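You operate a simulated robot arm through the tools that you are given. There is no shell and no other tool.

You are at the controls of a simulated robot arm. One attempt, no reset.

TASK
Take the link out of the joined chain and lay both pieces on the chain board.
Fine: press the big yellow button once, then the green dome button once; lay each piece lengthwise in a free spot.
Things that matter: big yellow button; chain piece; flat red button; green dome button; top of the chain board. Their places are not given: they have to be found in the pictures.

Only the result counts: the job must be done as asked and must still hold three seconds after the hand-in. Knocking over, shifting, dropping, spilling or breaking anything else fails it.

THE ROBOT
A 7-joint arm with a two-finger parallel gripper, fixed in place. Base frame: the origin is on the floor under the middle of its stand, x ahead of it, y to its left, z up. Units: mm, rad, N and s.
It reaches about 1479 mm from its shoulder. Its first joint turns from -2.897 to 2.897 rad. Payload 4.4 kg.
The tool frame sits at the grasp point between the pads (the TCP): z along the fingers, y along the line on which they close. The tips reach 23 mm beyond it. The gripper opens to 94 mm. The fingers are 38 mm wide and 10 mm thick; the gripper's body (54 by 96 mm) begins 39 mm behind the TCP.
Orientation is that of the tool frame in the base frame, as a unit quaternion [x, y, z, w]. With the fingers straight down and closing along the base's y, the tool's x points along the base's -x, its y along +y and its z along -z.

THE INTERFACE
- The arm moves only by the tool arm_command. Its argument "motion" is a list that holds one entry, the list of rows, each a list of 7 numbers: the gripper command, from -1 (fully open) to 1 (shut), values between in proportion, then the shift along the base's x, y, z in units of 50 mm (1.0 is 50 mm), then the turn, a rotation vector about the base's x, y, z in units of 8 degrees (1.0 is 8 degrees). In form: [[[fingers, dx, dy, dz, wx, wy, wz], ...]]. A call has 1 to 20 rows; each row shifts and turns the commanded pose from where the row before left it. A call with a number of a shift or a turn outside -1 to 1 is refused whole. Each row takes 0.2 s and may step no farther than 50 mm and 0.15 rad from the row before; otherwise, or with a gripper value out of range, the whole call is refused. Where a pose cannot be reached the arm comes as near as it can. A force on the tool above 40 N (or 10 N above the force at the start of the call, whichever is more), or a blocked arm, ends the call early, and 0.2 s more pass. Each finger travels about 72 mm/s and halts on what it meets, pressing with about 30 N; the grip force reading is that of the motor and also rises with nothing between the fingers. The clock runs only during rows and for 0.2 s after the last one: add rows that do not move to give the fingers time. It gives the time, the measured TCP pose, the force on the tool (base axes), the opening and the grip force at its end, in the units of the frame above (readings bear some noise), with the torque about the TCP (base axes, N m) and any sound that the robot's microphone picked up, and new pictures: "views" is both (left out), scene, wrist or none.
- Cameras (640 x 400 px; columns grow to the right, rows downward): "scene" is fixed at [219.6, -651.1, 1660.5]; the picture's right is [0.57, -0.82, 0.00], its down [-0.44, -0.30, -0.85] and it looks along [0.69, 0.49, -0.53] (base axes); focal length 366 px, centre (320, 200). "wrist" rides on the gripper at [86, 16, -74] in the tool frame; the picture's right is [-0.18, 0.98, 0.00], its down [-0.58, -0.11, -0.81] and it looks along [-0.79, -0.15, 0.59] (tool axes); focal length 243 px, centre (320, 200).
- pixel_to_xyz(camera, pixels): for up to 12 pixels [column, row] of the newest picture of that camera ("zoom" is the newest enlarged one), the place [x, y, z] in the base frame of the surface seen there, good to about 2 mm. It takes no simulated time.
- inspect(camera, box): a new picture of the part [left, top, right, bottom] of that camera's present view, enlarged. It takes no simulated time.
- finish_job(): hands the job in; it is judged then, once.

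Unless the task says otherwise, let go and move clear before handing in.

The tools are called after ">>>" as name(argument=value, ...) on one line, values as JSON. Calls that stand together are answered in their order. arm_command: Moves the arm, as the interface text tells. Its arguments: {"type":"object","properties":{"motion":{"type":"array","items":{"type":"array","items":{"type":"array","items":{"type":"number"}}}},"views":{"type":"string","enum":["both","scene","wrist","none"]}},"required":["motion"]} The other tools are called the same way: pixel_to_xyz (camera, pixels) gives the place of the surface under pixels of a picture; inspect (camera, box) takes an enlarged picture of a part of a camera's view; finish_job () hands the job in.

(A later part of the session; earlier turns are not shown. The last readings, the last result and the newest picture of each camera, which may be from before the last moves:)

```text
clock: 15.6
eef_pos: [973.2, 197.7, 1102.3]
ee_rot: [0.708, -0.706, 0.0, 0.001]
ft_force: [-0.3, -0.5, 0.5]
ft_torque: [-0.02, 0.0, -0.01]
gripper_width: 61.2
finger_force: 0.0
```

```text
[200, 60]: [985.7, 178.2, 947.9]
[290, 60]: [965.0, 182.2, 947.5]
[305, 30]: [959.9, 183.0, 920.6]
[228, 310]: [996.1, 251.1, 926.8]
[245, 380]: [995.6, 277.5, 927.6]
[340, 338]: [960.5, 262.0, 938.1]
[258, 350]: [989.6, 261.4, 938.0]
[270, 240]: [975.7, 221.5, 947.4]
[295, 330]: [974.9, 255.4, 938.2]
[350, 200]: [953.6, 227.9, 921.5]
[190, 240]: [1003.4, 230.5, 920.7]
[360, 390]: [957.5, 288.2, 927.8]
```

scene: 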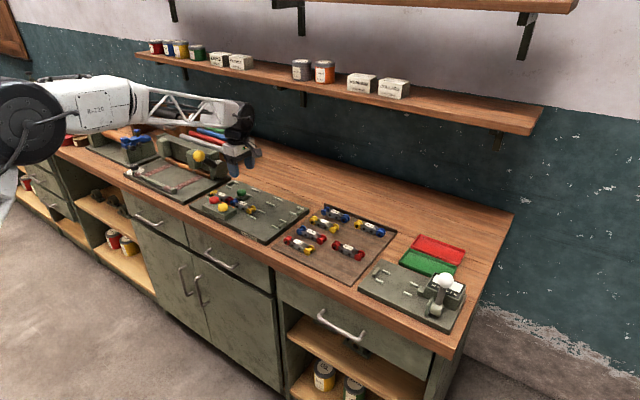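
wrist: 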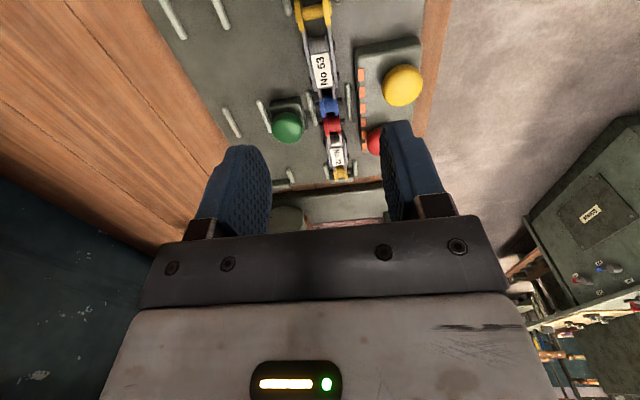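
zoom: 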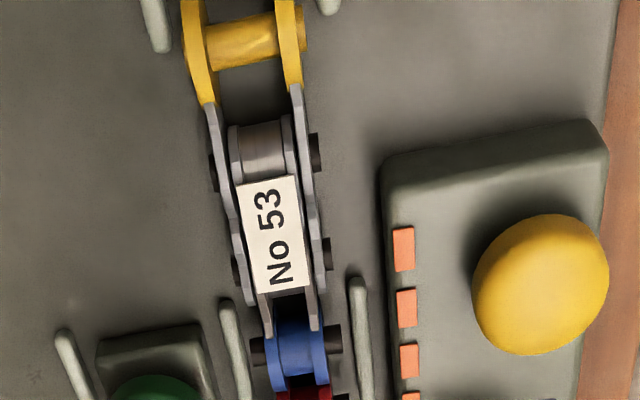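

Measured: plates span x≈964–987, pins stick out to x≈959.5 and 990 (centre x≈975), pins of No 53 at y≈206 and 234 (centre 220), box edge at x≈944. With a 37 mm opening each finger slips in with 2–3 mm to spare; I'll come down to just above the box top first and check.

>>> arm_command(motion=[[[0.21, 0.028, 0.428, -0.4, 0, 0, 0], [0.21, 0, 0, -0.8, 0, 0, 0], [0.21, 0, 0, -0.8, 0, 0, 0], [0.21, 0, 0, -0.53, 0, 0, 0], [0.21, 0, 0, 0, 0, 0, 0], [0.21, 0, 0, 0, 0, 0, 0]]])

>>> inspect(camera="wrist", box=[200, 40, 456, 200])

>>> inspect(camera="scene", box=[206, 170, 286, 220])

```text
clock: 17.0
eef_pos: [973.8, 217.6, 975.7]
ee_rot: [-0.707, 0.707, 0.0, 0.0]
ft_force: [-0.2, 0.3, -1.0]
ft_torque: [0.01, -0.02, 0.01]
gripper_width: 37.1
finger_force: 0.1
```

scene: 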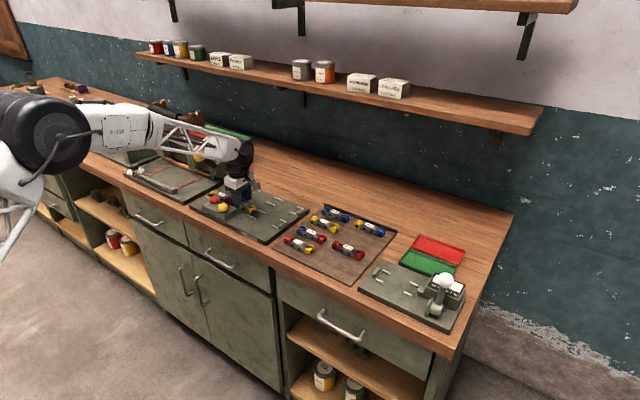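
wrist: 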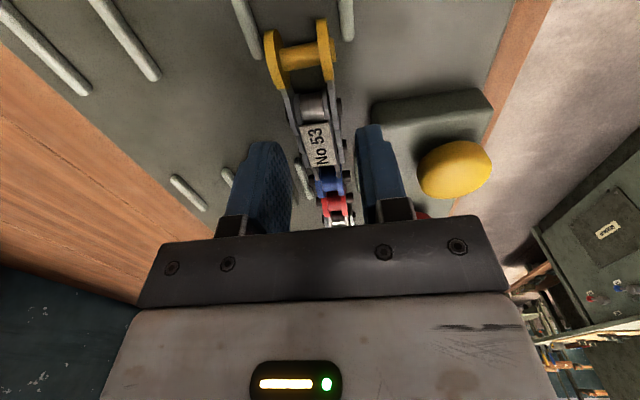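

```text
2.50 times, centred on (328, 120) of wrist
```

zoom: 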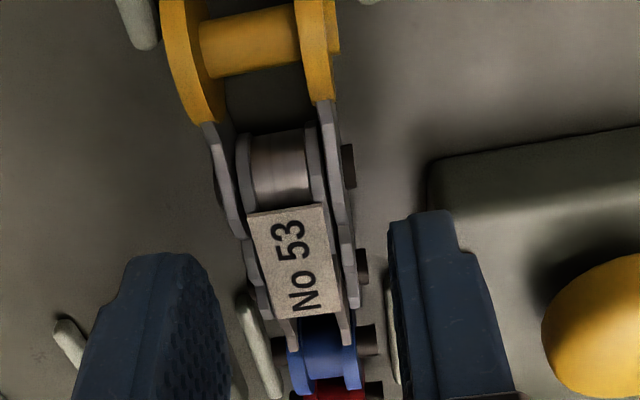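

```text
8.00 times, centred on (246, 195) of scene
```

zoom: 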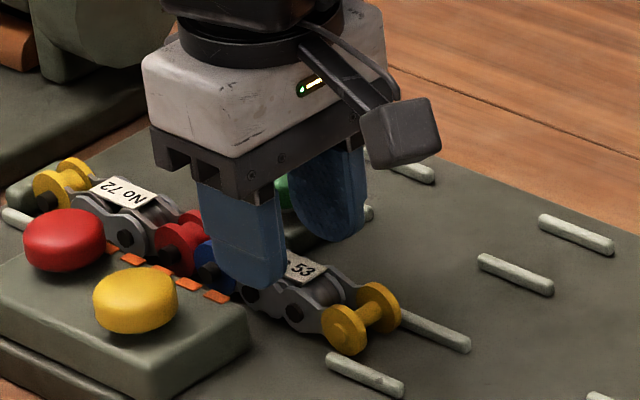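

The fingers straddle No 53 just above the box level. I'll measure fingertip positions against the pins and box edge from the wrist view.

>>> inspect(camera="wrist", box=[248, 80, 408, 180])

```text
4.00 times, centred on (328, 130) of wrist
```

zoom: 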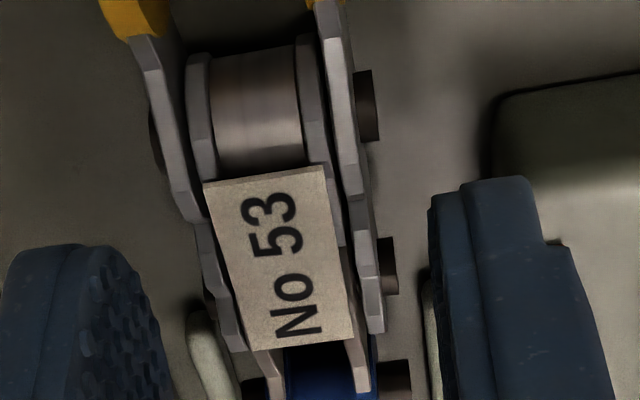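

>>> pixel_to_xyz(camera="zoom", pixels=[[450, 195], [435, 210], [500, 182], [530, 190], [436, 260], [555, 250], [90, 250], [120, 260], [40, 250], [365, 105], [388, 265], [500, 120]])

>>> pixel_to_xyz(camera="zoom", pixels=[[155, 150], [210, 305], [140, 300], [165, 380], [350, 150], [370, 300], [170, 160], [230, 320], [395, 380], [540, 220], [20, 260], [270, 250]])

```text
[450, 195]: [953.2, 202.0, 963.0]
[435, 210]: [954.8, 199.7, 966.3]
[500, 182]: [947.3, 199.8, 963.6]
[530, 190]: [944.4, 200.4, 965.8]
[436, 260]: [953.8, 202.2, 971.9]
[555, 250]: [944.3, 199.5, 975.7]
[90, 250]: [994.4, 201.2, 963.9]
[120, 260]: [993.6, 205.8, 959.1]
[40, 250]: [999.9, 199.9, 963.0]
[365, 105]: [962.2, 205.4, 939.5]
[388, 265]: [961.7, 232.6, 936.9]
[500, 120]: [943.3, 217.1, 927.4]
```

```text
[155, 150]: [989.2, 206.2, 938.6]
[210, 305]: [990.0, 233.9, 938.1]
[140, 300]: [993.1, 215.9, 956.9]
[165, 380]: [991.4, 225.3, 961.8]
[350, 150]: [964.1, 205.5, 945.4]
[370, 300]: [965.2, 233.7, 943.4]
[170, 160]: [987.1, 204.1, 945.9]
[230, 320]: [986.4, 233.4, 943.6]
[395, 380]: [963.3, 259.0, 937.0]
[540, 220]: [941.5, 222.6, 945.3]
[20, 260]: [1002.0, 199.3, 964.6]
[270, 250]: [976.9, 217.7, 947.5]
```

The near finger's outer face (x≈944) would brush the box edge (≈943.5), so I'll shift +1.5 mm in x, narrow the opening to 35 mm, nudge +1 mm in y, and descend to TCP z≈950.

>>> arm_command(motion=[[[0.257, 0.03, 0.02, 0, 0, 0, 0], [0.257, 0, 0, 0, 0, 0, 0], [0.257, 0, 0, -0.16, 0, 0, 0], [0.257, 0, 0, -0.16, 0, 0, 0], [0.257, 0, 0, -0.2, 0, 0, 0], [0.257, 0, 0, 0, 0, 0, 0]]])

>>> inspect(camera="wrist", box=[216, 60, 408, 180])

```text
clock: 18.4
eef_pos: [976.8, 218.8, 950.2]
ee_rot: [-0.707, 0.708, 0.0, 0.001]
ft_force: [-0.3, 0.9, 0.5]
ft_torque: [0.0, 0.01, 0.01]
gripper_width: 35.0
finger_force: 0.1
```

scene: 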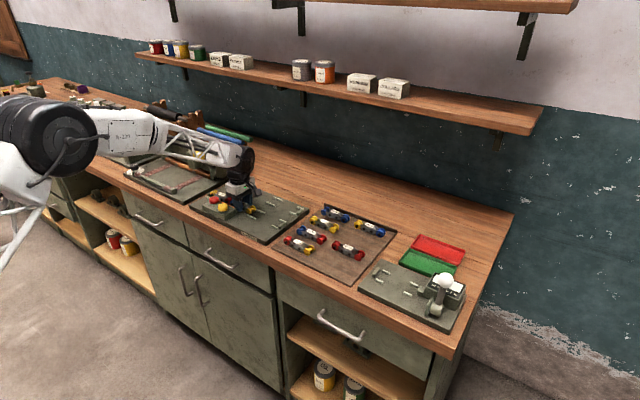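
wrist: 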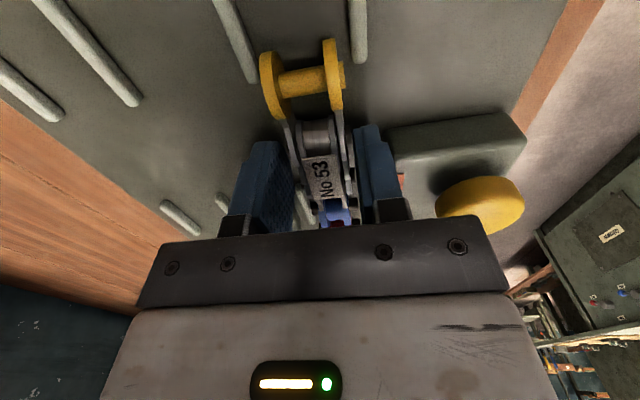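

```text
3.33 times, centred on (312, 120) of wrist
```

zoom: 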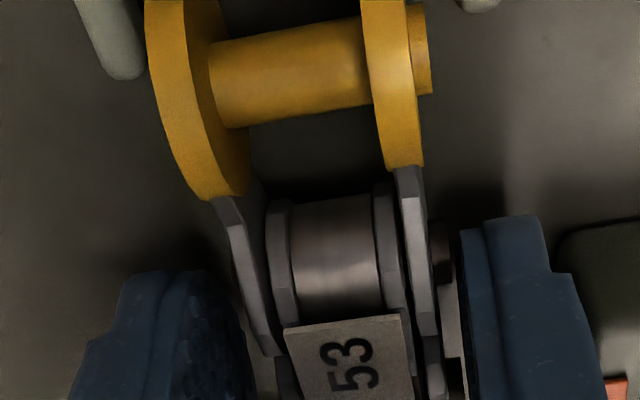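

The fingers are in place on both sides with no contact force. Closing on the pins now.

>>> arm_command(motion=[[[0.4, 0, 0, 0, 0, 0, 0], [1, 0, 0, 0, 0, 0, 0], [1, 0, 0, 0, 0, 0, 0], [1, 0, 0, 0, 0, 0, 0]]], views="wrist")

>>> inspect(camera="wrist", box=[216, 60, 408, 180])

```text
clock: 19.4
eef_pos: [976.8, 219.0, 948.9]
ee_rot: [-0.707, 0.708, 0.0, 0.0]
ft_force: [1.0, -0.3, -0.2]
ft_torque: [0.01, -0.07, 0.01]
gripper_width: 29.7
finger_force: 30.1
```

wrist: 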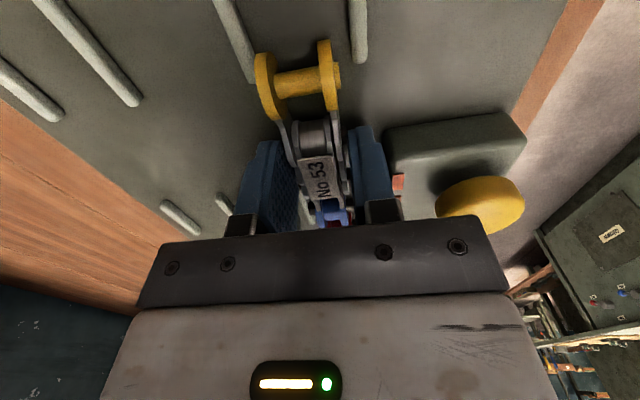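

```text
3.33 times, centred on (312, 120) of wrist
```

zoom: 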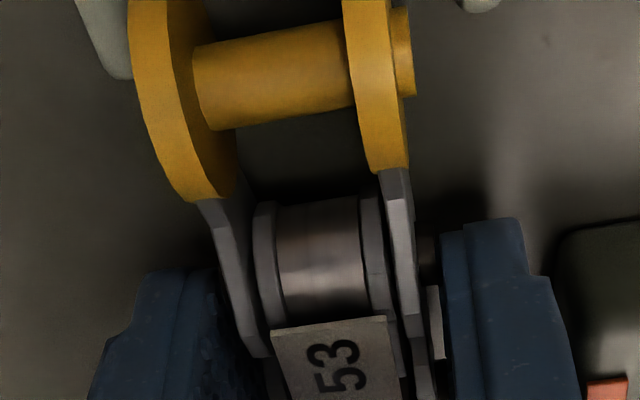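

Gripped at 29.7 mm with 30 N. Lifting straight up slowly.

>>> arm_command(motion=[[[1, 0, 0, 0.1, 0, 0, 0], [1, 0, 0, 0.2, 0, 0, 0], [1, 0, 0, 0.3, 0, 0, 0], [1, 0, 0, 0.6, 0, 0, 0], [1, 0, 0, 0.6, 0, 0, 0], [1, 0, 0, 0, 0, 0, 0]]])

>>> inspect(camera="scene", box=[196, 150, 276, 220])

>>> inspect(camera="wrist", box=[168, 30, 456, 210])

```text
clock: 20.8
eef_pos: [976.5, 220.3, 1037.9]
ee_rot: [0.707, -0.707, 0.0, 0.0]
ft_force: [-0.5, -0.1, -0.9]
ft_torque: [0.02, 0.01, -0.03]
gripper_width: 0.0
finger_force: 29.6
```

scene: 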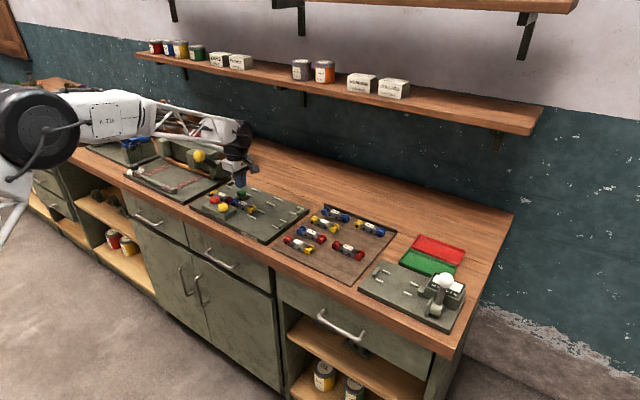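
wrist: 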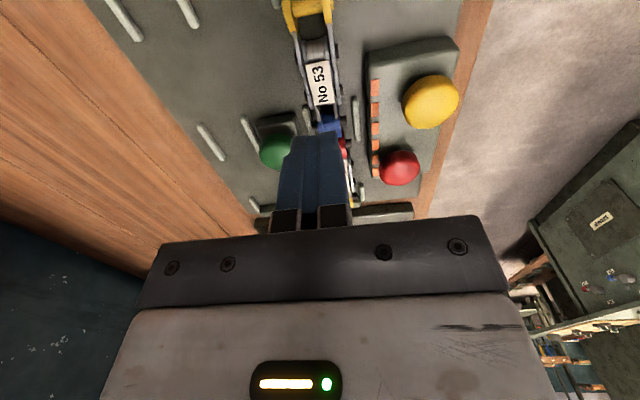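

```text
5.71 times, centred on (236, 185) of scene
```

zoom: 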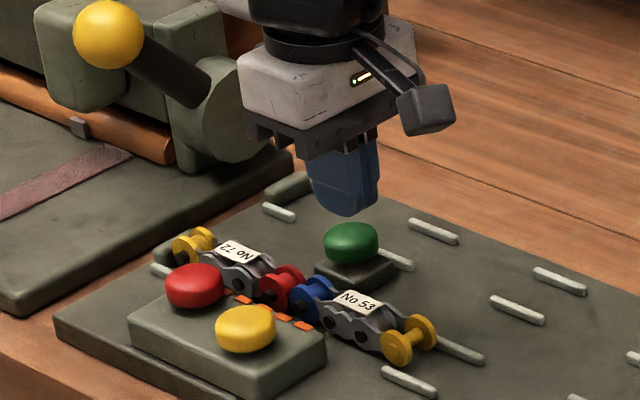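

```text
2.22 times, centred on (312, 120) of wrist
```

zoom: 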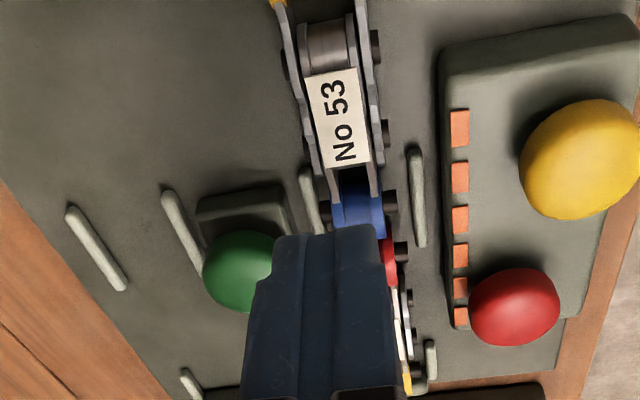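

The grip slipped: the gripper reads 0.0 mm and No 53 is still on the station at zoom (335,110). I'll measure whether it moved and look again at the contact geometry.

>>> pixel_to_xyz(camera="zoom", pixels=[[376, 45], [385, 133], [283, 65], [305, 155], [338, 120], [362, 60], [372, 130], [320, 215], [415, 200], [300, 60], [395, 250], [390, 205]])

>>> inspect(camera="scene", box=[206, 185, 262, 220])

>>> inspect(camera="wrist", box=[270, 0, 366, 60])

```text
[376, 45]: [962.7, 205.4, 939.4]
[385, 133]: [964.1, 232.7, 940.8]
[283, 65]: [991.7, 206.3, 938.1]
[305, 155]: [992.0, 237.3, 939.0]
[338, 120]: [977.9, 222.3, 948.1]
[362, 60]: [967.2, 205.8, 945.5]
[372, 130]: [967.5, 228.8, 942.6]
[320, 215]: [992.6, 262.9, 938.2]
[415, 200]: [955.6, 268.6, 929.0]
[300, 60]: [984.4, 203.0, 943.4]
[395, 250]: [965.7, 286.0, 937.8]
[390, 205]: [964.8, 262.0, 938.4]
```

```text
11.43 times, centred on (234, 202) of scene
```

zoom: 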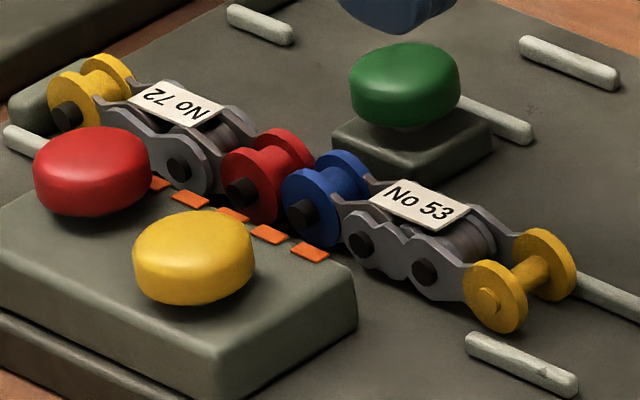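

```text
6.67 times, centred on (318, 30) of wrist
```

zoom: 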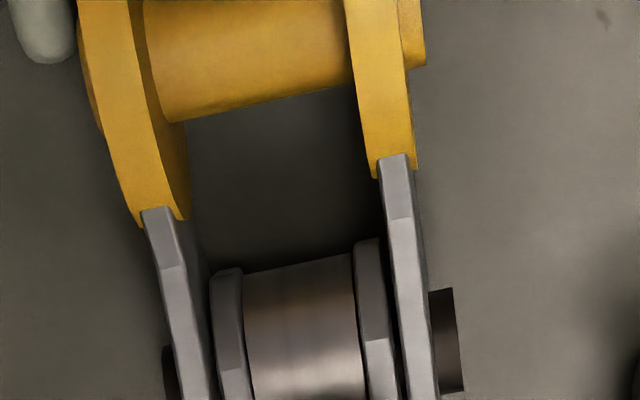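

The piece only centred itself about 2 mm in x (pins now 962–992, centre x≈977) and is otherwise undisturbed. The rounded fingertips likely held the pins too low on the pad, so I'll re-open to 36 mm and go deeper (TCP z≈945, tips ~2 mm above the board).

>>> arm_command(motion=[[[0.23, 0, 0, 0, 0, 0, 0], [0.23, 0, 0, 0, 0, 0, 0], [0.23, 0, 0, -0.8, 0, 0, 0], [0.23, 0, 0, -0.6, 0, 0, 0], [0.23, 0, 0, -0.2, 0, 0, 0], [0.23, 0, 0, -0.2, 0, 0, 0], [0.23, 0, 0, 0, 0, 0, 0], [0.23, 0, 0, 0, 0, 0, 0]]])

>>> inspect(camera="wrist", box=[216, 60, 408, 180])

>>> inspect(camera="scene", box=[206, 180, 270, 220])

```text
clock: 22.6
eef_pos: [975.6, 219.1, 949.5]
ee_rot: [-0.707, 0.708, 0.0, 0.0]
ft_force: [0.6, -0.2, 0.5]
ft_torque: [0.02, 0.02, 0.01]
gripper_width: 36.3
finger_force: 0.1
```

scene: 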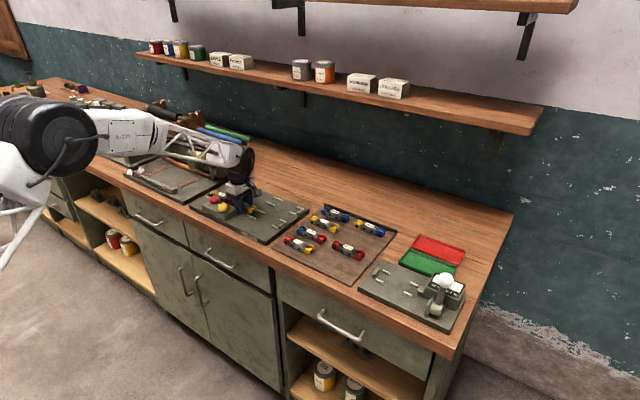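
wrist: 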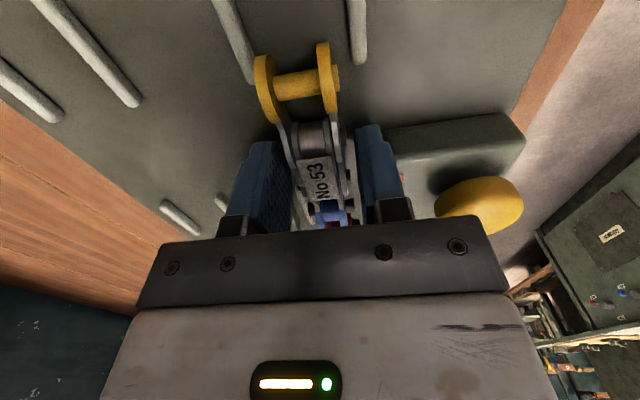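

```text
3.33 times, centred on (312, 120) of wrist
```

zoom: 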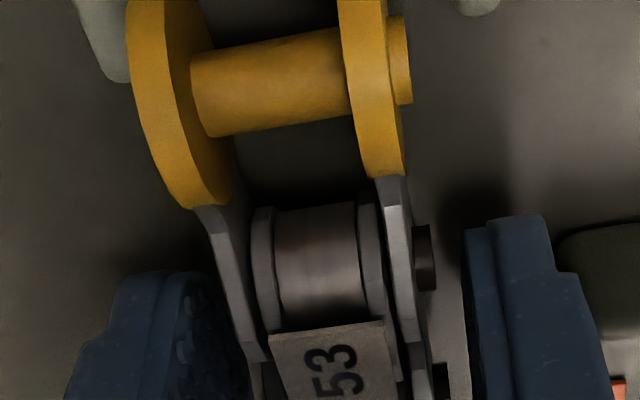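

```text
10.00 times, centred on (238, 200) of scene
```

zoom: 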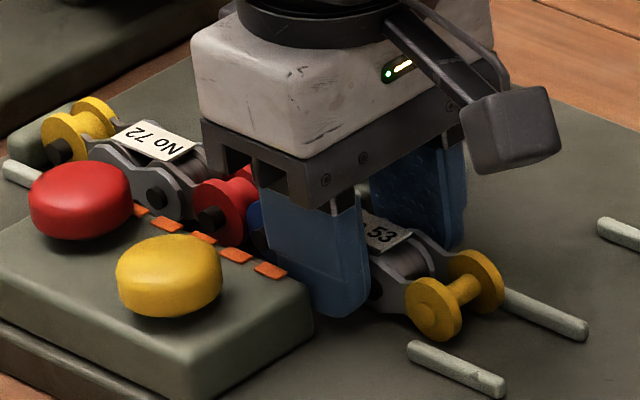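

The tips are at about z 926; I'll lower another 4.5 mm (force-watched), then close and test with a tiny lift.

>>> arm_command(motion=[[[0.23, 0.01, 0.01, -0.05, 0, 0, 0], [0.23, 0, 0, -0.04, 0, 0, 0], [0.23, 0, 0, 0, 0, 0, 0]]], views="none")

```text
clock: 23.4
eef_pos: [977.0, 220.1, 945.2]
ee_rot: [-0.707, 0.707, 0.0, 0.001]
ft_force: [0.6, 1.2, -0.6]
ft_torque: [0.01, 0.01, 0.01]
gripper_width: 36.0
finger_force: 0.1
```

No contact with the board (force ~0) at z 945.2. Closing now.

>>> arm_command(motion=[[[0.35, 0, 0, 0, 0, 0, 0], [1, 0, 0, 0, 0, 0, 0], [1, 0, 0, 0, 0, 0, 0], [1, 0, 0, 0, 0, 0, 0], [1, 0, 0, 0, 0, 0, 0]]], views="wrist")

>>> inspect(camera="wrist", box=[216, 60, 408, 180])

```text
clock: 24.6
eef_pos: [977.0, 220.1, 944.8]
ee_rot: [-0.707, 0.707, 0.0, 0.0]
ft_force: [0.0, -0.7, 1.2]
ft_torque: [-0.02, -0.04, 0.01]
gripper_width: 29.7
finger_force: 30.1
```

wrist: 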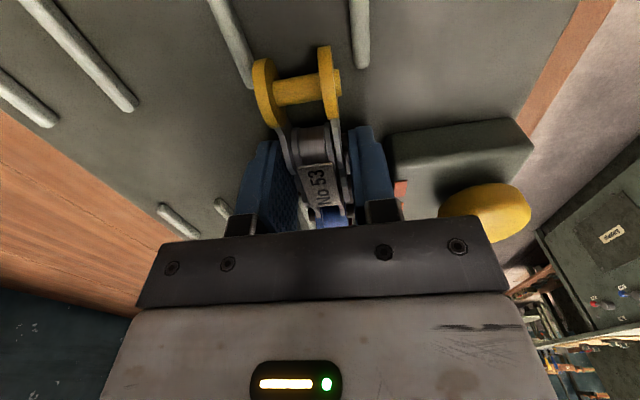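

```text
3.33 times, centred on (312, 120) of wrist
```

zoom: 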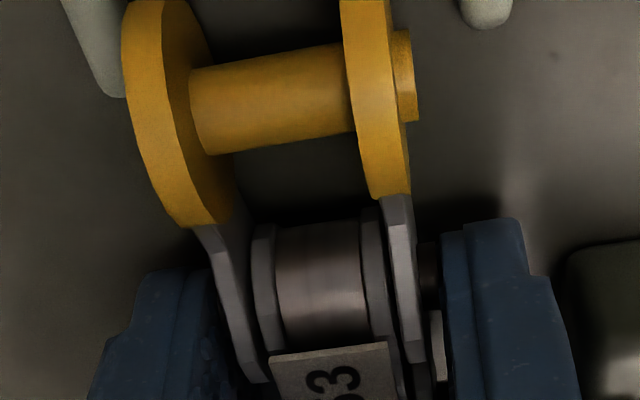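

Gripped again at 29.7 mm, deeper on the pads. A tiny 3 mm test lift now to watch force and width.

>>> arm_command(motion=[[[1, 0, 0, 0.03, 0, 0, 0], [1, 0, 0, 0.03, 0, 0, 0], [1, 0, 0, 0, 0, 0, 0]]], views="wrist")

>>> inspect(camera="wrist", box=[216, 60, 408, 180])

```text
clock: 25.4
eef_pos: [976.5, 220.4, 948.7]
ee_rot: [-0.707, 0.707, 0.001, 0.001]
ft_force: [0.2, -1.0, -2.0]
ft_torque: [0.01, 0.01, 0.01]
gripper_width: 29.3
finger_force: 29.7
```

wrist: 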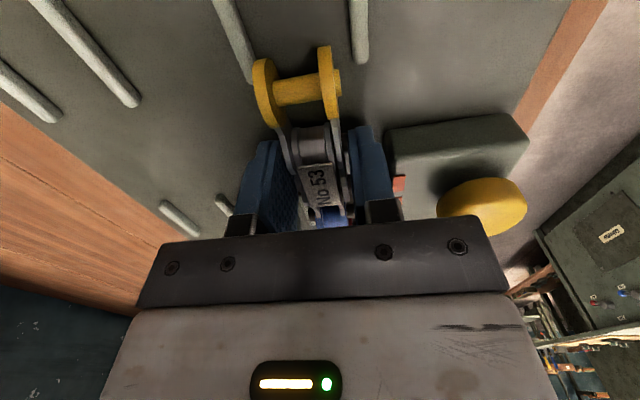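

```text
3.33 times, centred on (312, 120) of wrist
```

zoom: 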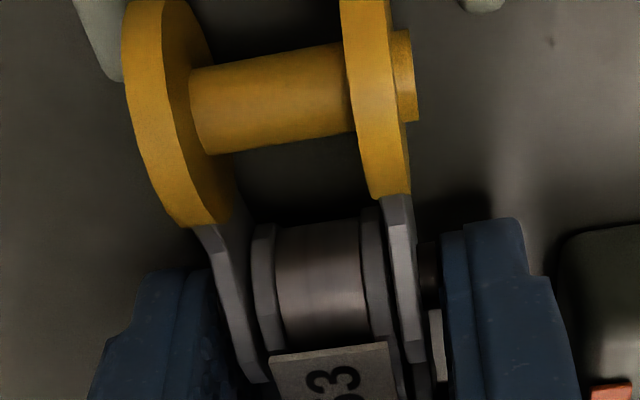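

The piece now moves with the gripper (roller pixels unchanged while the rail behind shifted), and force is about −2 N. Lifting on gently.

>>> arm_command(motion=[[[1, 0, 0, 0.06, 0, 0, 0], [1, 0, 0, 0.1, 0, 0, 0], [1, 0, 0, 0.15, 0, 0, 0], [1, 0, 0, 0.2, 0, 0, 0], [1, 0, 0, 0.2, 0, 0, 0], [1, 0, 0, 0.2, 0, 0, 0], [1, 0, 0, 0.1, 0, 0, 0], [1, 0, 0, 0, 0, 0, 0]]])

>>> inspect(camera="scene", box=[196, 150, 276, 220])

```text
clock: 27.2
eef_pos: [977.0, 220.2, 998.7]
ee_rot: [-0.707, 0.707, 0.001, 0.001]
ft_force: [-0.6, 0.2, -2.1]
ft_torque: [-0.03, -0.01, -0.01]
gripper_width: 29.9
finger_force: 29.8
```

scene: 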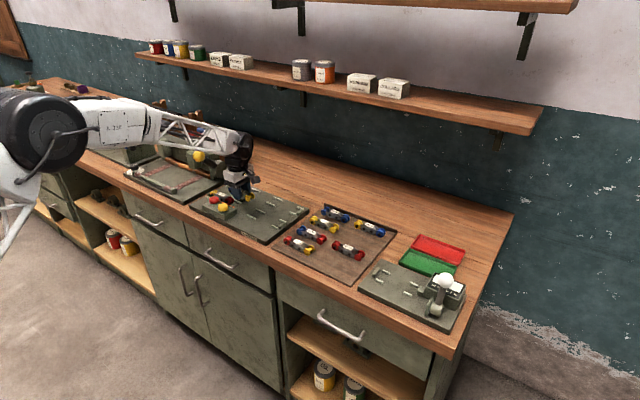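
wrist: 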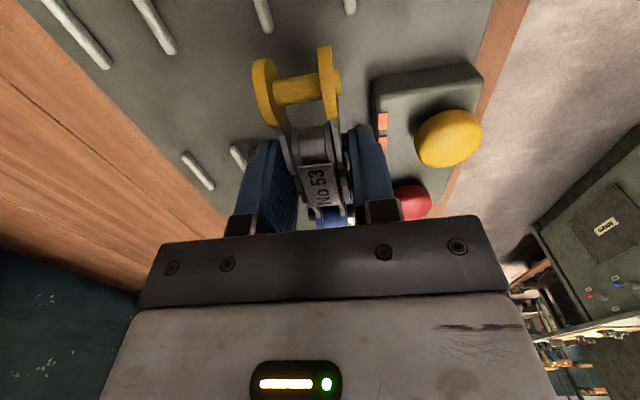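

```text
5.71 times, centred on (236, 185) of scene
```

zoom: 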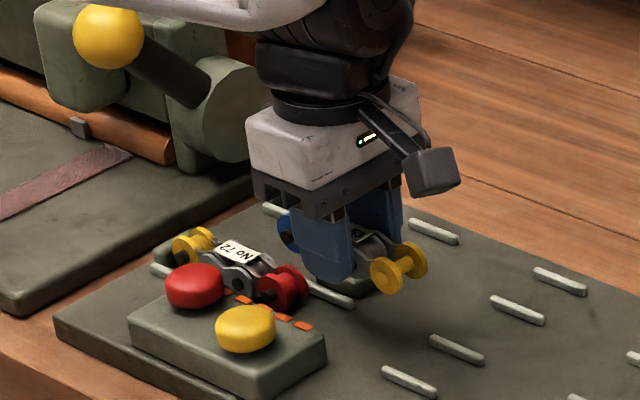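

No 53 is held securely (29.9 mm, −2.1 N) and No 72 is undisturbed. I'll carry it over to above the free spot at about (1062,−218).

>>> arm_command(motion=[[[1, 0.05, -0.2, 0.2, 0, 0, 0], [1, 0.1, -0.4, 0.2, 0, 0, 0], [1, 0.11, -0.6, 0.2, 0, 0, 0], [1, 0.11, -0.65, 0, 0, 0, 0], [1, 0.11, -0.65, 0, 0, 0, 0], [1, 0.11, -0.65, 0, 0, 0, 0], [1, 0.11, -0.65, 0, 0, 0, 0], [1, 0.11, -0.65, 0, 0, 0, 0], [1, 0.11, -0.65, 0, 0, 0, 0], [1, 0.11, -0.65, 0, 0, 0, 0], [1, 0.11, -0.65, 0, 0, 0, 0], [1, 0.11, -0.65, 0, 0, 0, 0], [1, 0.11, -0.65, 0, 0, 0, 0], [1, 0.11, -0.5, 0, 0, 0, 0], [1, 0.11, -0.4, 0, 0, 0, 0], [1, 0.12, -0.17, 0, 0, 0, 0], [1, 0, 0, 0, 0, 0, 0], [1, 0, 0, 0, 0, 0, 0]]])

>>> inspect(camera="scene", box=[270, 175, 414, 265])

>>> inspect(camera="wrist", box=[120, 0, 504, 240])

```text
clock: 31.0
eef_pos: [1061.6, -217.4, 1028.0]
ee_rot: [-0.707, 0.708, 0.0, 0.0]
ft_force: [0.0, 0.7, -1.6]
ft_torque: [-0.03, -0.01, -0.01]
gripper_width: 29.6
finger_force: 30.3
```

scene: 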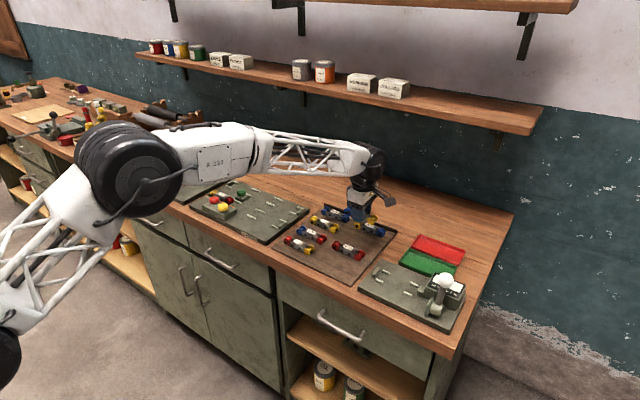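
wrist: 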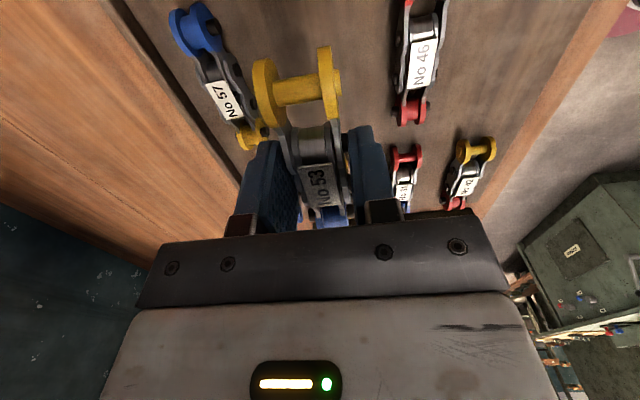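

```text
4.44 times, centred on (342, 220) of scene
```

zoom: 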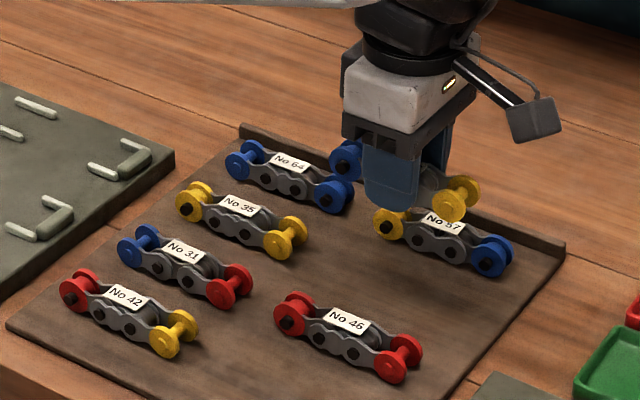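

```text
1.67 times, centred on (312, 120) of wrist
```

zoom: 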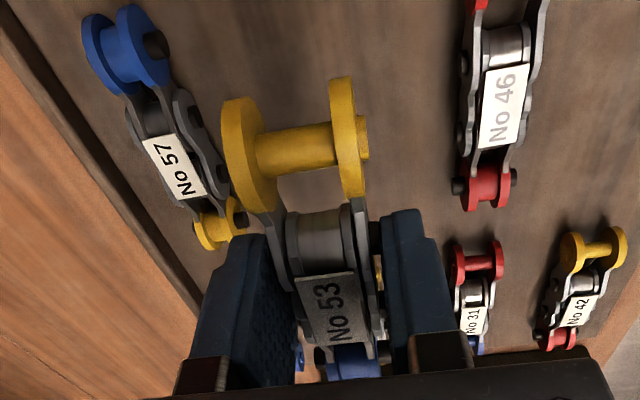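

No 53 hovers over the free row between No 57 and No 46. I'll measure those neighbours from here to fine-tune the spot.

>>> pixel_to_xyz(camera="zoom", pixels=[[175, 165], [195, 115], [212, 170], [155, 42], [505, 105], [462, 62], [458, 130], [458, 186], [515, 178], [485, 180], [215, 225], [125, 50]])

>>> pixel_to_xyz(camera="zoom", pixels=[[400, 80], [420, 180], [60, 130], [240, 60], [540, 150], [473, 318], [578, 310], [295, 150], [330, 310], [240, 150], [350, 130]])

```text
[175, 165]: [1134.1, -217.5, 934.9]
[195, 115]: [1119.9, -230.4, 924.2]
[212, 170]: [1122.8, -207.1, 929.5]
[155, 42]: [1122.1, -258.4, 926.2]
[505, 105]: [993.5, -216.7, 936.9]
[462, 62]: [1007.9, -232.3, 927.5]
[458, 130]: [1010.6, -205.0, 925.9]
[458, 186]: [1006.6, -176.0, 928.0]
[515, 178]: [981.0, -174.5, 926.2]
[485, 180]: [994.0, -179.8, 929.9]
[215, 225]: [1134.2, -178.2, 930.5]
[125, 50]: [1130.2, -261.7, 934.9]
```

```text
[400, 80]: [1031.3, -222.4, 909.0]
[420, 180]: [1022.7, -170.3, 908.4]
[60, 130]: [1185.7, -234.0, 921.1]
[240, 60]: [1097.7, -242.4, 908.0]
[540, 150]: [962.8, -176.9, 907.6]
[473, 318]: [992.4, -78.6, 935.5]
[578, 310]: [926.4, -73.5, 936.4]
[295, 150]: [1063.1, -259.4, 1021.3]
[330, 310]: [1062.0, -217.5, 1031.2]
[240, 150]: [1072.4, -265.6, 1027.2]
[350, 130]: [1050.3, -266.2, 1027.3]
```

Neighbours give a free row centre at x≈1063.8, y≈−217. I'll nudge +1.5 mm in x and lower to about 6 mm above the board.

>>> arm_command(motion=[[[1, 0.03, 0, -0.3, 0, 0, 0], [1, 0, 0, -0.5, 0, 0, 0], [1, 0, 0, -0.5, 0, 0, 0], [1, 0, 0, -0.3, 0, 0, 0], [1, 0, 0, -0.2, 0, 0, 0], [1, 0, 0, 0, 0, 0, 0], [1, 0, 0, 0, 0, 0, 0]]])

>>> inspect(camera="scene", box=[300, 190, 412, 260])

>>> inspect(camera="wrist", box=[168, 0, 488, 200])

```text
clock: 32.6
eef_pos: [1064.3, -218.6, 940.1]
ee_rot: [0.707, -0.707, 0.0, 0.001]
ft_force: [0.3, 1.1, -2.8]
ft_torque: [0.0, 0.0, 0.02]
gripper_width: 30.0
finger_force: 30.1
```

scene: 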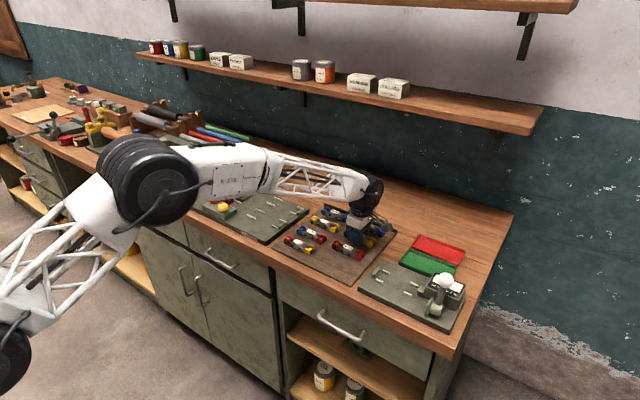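
wrist: 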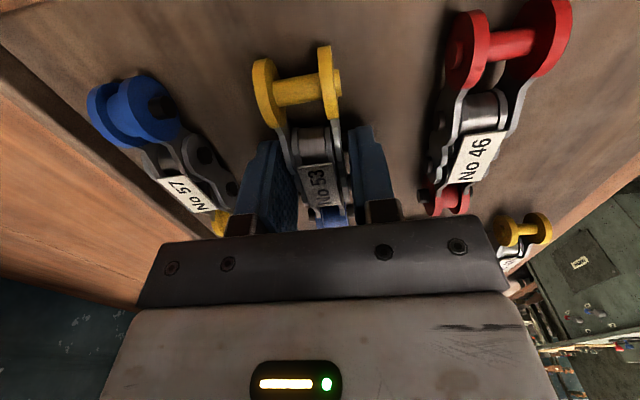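

```text
5.71 times, centred on (356, 225) of scene
```

zoom: 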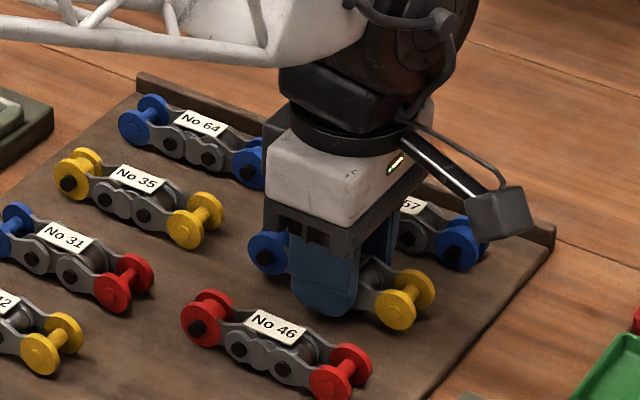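

```text
2.00 times, centred on (328, 100) of wrist
```

zoom: 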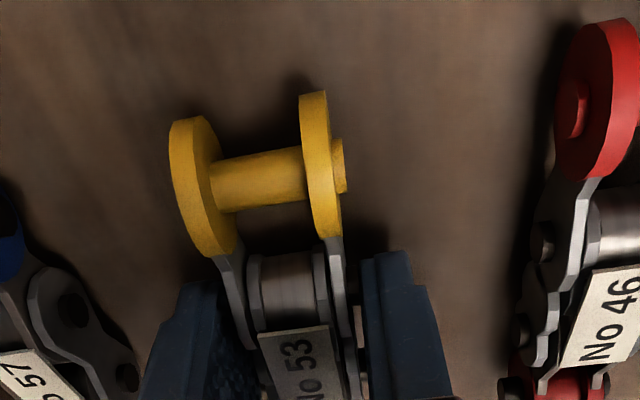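

The piece hovers a few mm above the board, parallel and midway between neighbours. I'll lower in small steps until I feel contact.

>>> arm_command(motion=[[[1, 0, 0, -0.04, 0, 0, 0], [1, 0, 0, -0.04, 0, 0, 0], [1, 0, 0, 0, 0, 0, 0]]], views="none")

```text
clock: 33.4
eef_pos: [1064.3, -217.0, 934.8]
ee_rot: [-0.707, 0.707, 0.0, -0.001]
ft_force: [-0.4, 0.2, -2.3]
ft_torque: [0.01, 0.03, -0.01]
gripper_width: 29.6
finger_force: 30.1
```

Still hanging (−2.3 N) at z 934.8. Lowering another millimetre or two.

>>> arm_command(motion=[[[1, 0, 0, -0.02, 0, 0, 0], [1, 0, 0, -0.01, 0, 0, 0], [1, 0, 0, 0, 0, 0, 0]]], views="none")

```text
clock: 34.2
eef_pos: [1063.3, -218.9, 933.5]
ee_rot: [-0.707, 0.707, -0.001, 0.0]
ft_force: [-0.3, 0.4, -2.7]
ft_torque: [-0.01, -0.04, 0.0]
gripper_width: 29.6
finger_force: 30.5
```

Still hanging at z≈933.5. Another 0.5–1 mm at a time.

>>> arm_command(motion=[[[1, 0, 0, -0.016, 0, 0, 0], [1, 0, 0, 0, 0, 0, 0]]], views="wrist")

>>> inspect(camera="wrist", box=[216, 30, 376, 130])

```text
clock: 34.8
eef_pos: [1063.3, -218.4, 933.2]
ee_rot: [0.707, -0.707, 0.0, 0.0]
ft_force: [-1.7, 0.9, 0.6]
ft_torque: [0.11, 0.04, 0.02]
gripper_width: 29.6
finger_force: 29.6
```

wrist: 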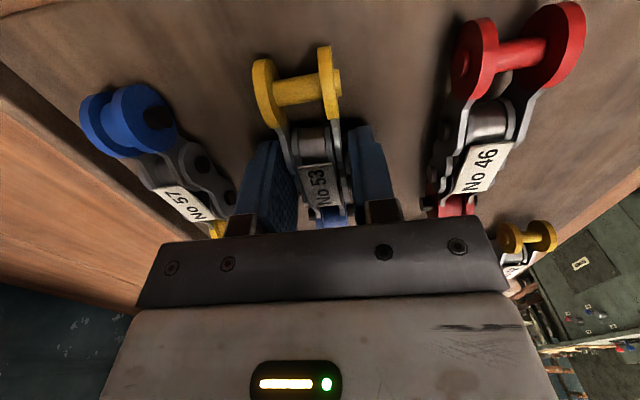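

```text
4.00 times, centred on (296, 80) of wrist
```

zoom: 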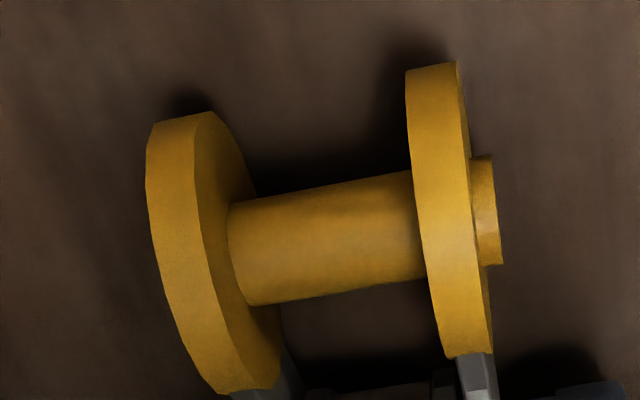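

The force went from −2.7 to +0.6 N: the piece touches the board. Opening the fingers now.

>>> arm_command(motion=[[[0.3, 0, 0, 0, 0, 0, 0], [0.2, 0, 0, 0, 0, 0, 0], [0.15, 0, 0, 0, 0, 0, 0], [0.15, 0, 0, 0, 0, 0, 0]]], views="wrist")

>>> inspect(camera="wrist", box=[168, 0, 488, 200])

```text
clock: 35.8
eef_pos: [1062.5, -218.9, 932.4]
ee_rot: [0.707, -0.707, 0.0, 0.0]
ft_force: [-0.2, -0.1, 1.0]
ft_torque: [0.01, 0.03, 0.01]
gripper_width: 39.9
finger_force: 0.0
```

wrist: 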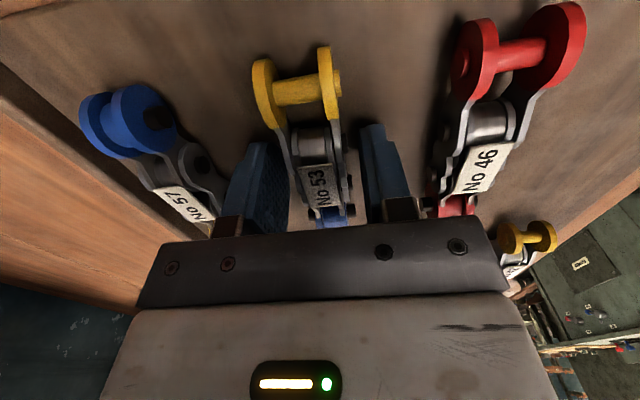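

```text
2.00 times, centred on (328, 100) of wrist
```

zoom: 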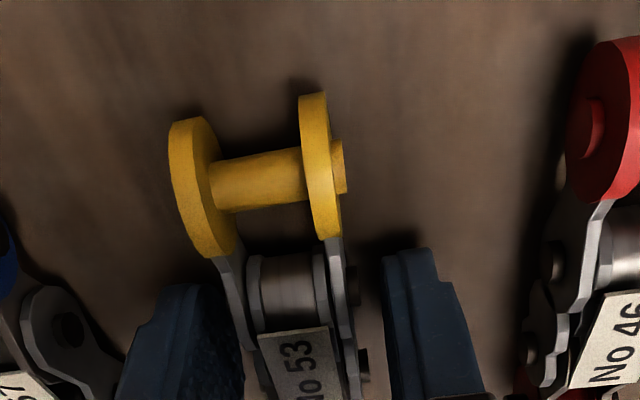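

The fingers are open to 39.9 mm and clear of the piece, which sits flat. Lifting straight up.

>>> arm_command(motion=[[[0.15, 0, 0, 0.1, 0, 0, 0], [0.15, 0, 0, 0.3, 0, 0, 0], [0.15, 0, 0, 0.6, 0, 0, 0], [0.15, 0, 0, 0.8, 0, 0, 0], [0.15, 0, 0, 0.6, 0, 0, 0], [0.15, 0, 0, 0, 0, 0, 0]]])

>>> inspect(camera="scene", box=[280, 190, 408, 270])

>>> inspect(camera="wrist", box=[168, 0, 488, 200])

```text
clock: 37.2
eef_pos: [1064.0, -218.0, 1052.7]
ee_rot: [-0.707, 0.707, 0.0, 0.0]
ft_force: [0.0, -0.7, 0.2]
ft_torque: [-0.02, -0.01, -0.01]
gripper_width: 40.0
finger_force: 0.1
```

scene: 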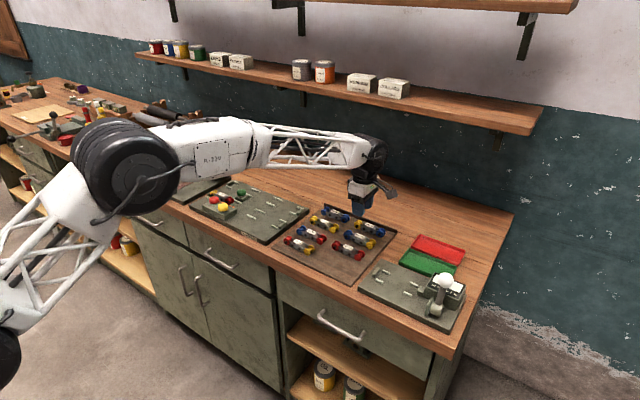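
wrist: 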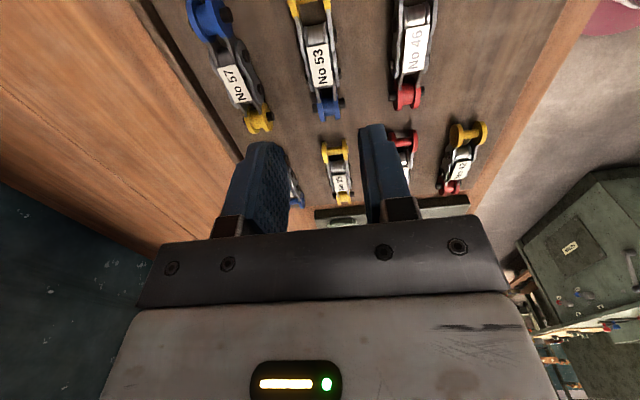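

```text
5.00 times, centred on (344, 230) of scene
```

zoom: 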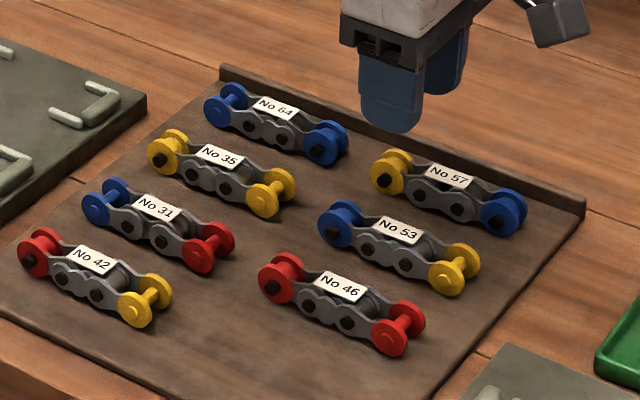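

```text
2.00 times, centred on (328, 100) of wrist
```

zoom: 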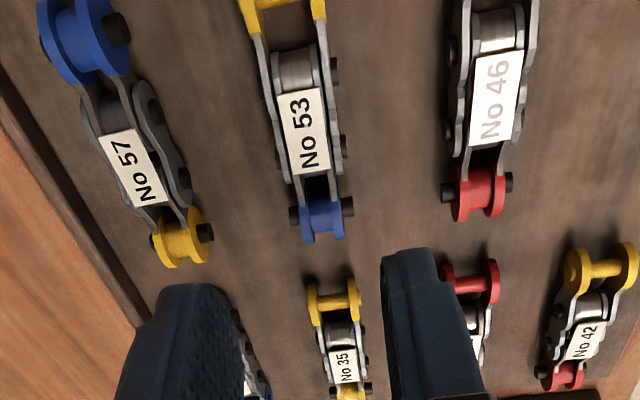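

No 53 lies neatly between No 57 and No 46. Now I'll travel back to No 72, stopping short (y≈311) to look along it.

>>> arm_command(motion=[[[0.15, -0.136, 0.814, 0, 0, 0, 0], [0.15, -0.136, 0.814, 0, 0, 0, 0], [0.15, -0.136, 0.814, 0, 0, 0, 0], [0.15, -0.136, 0.814, 0, 0, 0, 0], [0.15, -0.136, 0.814, 0, 0, 0, 0], [0.15, -0.136, 0.814, 0, 0, 0, 0], [0.15, -0.136, 0.814, 0, 0, 0, 0], [0.15, -0.136, 0.814, 0, 0, 0, 0], [0.15, -0.136, 0.814, 0, 0, 0, 0], [0.15, -0.136, 0.814, 0, 0, 0, 0], [0.15, -0.136, 0.814, 0, 0, 0, 0], [0.15, -0.136, 0.814, 0, 0, 0, 0], [0.15, -0.136, 0.814, 0, 0, 0, 0], [0.15, 0, 0, 0, 0, 0, 0], [0.15, 0, 0, 0, 0, 0, 0]]])

>>> inspect(camera="wrist", box=[240, 0, 432, 120])

```text
clock: 40.4
eef_pos: [975.6, 311.1, 1052.3]
ee_rot: [0.707, -0.707, 0.0, -0.001]
ft_force: [-0.9, 0.2, 0.5]
ft_torque: [0.02, 0.01, -0.02]
gripper_width: 40.1
finger_force: 0.0
```

scene: 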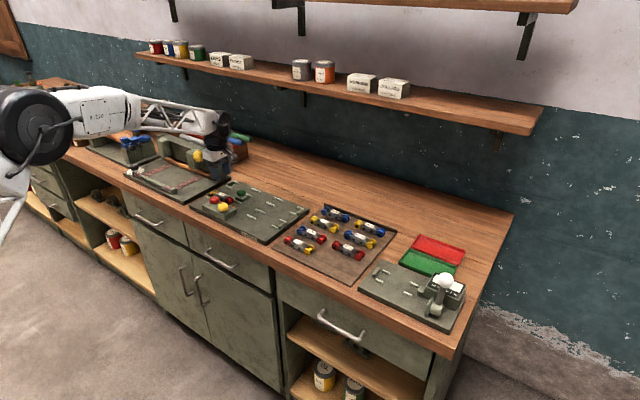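
wrist: 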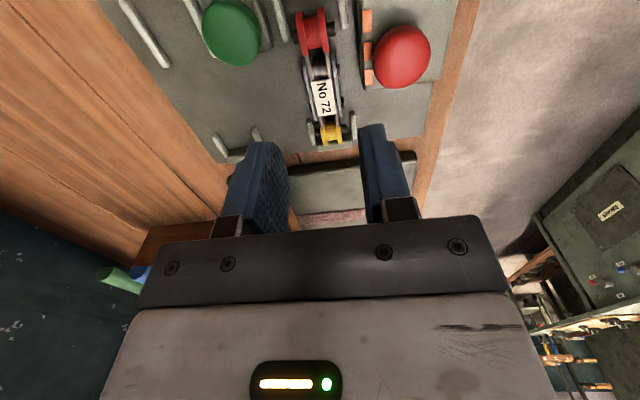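

```text
3.33 times, centred on (336, 60) of wrist
```

zoom: 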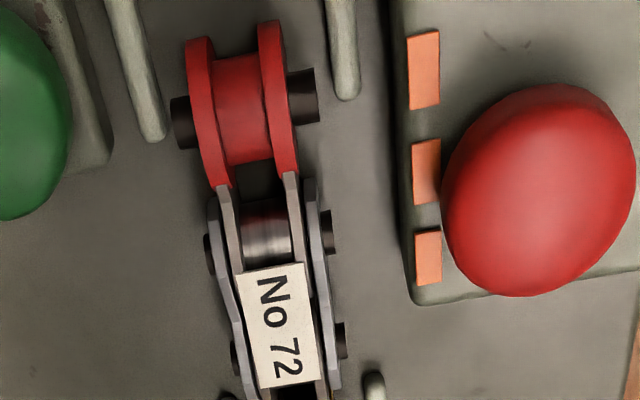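

No 72 is clearly visible, with the rails ending beside the red roller and starting again near the yellow one. Measuring pins, rails and box corner.

>>> pixel_to_xyz(camera="zoom", pixels=[[328, 232], [343, 340], [208, 255], [234, 355], [275, 325], [318, 220], [330, 340], [220, 260], [345, 90], [153, 130], [412, 200], [412, 290]])

>>> pixel_to_xyz(camera="zoom", pixels=[[374, 380], [228, 396], [450, 200], [560, 180], [440, 302], [372, 375], [400, 250], [310, 95], [182, 125], [60, 150], [90, 160], [325, 200]])

```text
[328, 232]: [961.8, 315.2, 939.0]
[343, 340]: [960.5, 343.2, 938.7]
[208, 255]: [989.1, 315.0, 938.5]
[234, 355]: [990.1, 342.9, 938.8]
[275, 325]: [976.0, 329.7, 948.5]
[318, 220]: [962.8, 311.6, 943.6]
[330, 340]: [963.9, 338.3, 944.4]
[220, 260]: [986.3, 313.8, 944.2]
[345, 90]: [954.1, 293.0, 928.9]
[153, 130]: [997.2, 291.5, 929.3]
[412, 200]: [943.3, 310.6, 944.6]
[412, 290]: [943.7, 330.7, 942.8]
```

```text
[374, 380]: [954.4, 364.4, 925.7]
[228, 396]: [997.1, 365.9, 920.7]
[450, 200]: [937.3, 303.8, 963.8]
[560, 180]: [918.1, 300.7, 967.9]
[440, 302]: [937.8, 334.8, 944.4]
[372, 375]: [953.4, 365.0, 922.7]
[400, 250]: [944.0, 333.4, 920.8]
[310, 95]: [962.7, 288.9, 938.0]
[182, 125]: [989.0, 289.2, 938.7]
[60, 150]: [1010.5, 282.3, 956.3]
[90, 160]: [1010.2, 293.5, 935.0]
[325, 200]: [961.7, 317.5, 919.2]
```

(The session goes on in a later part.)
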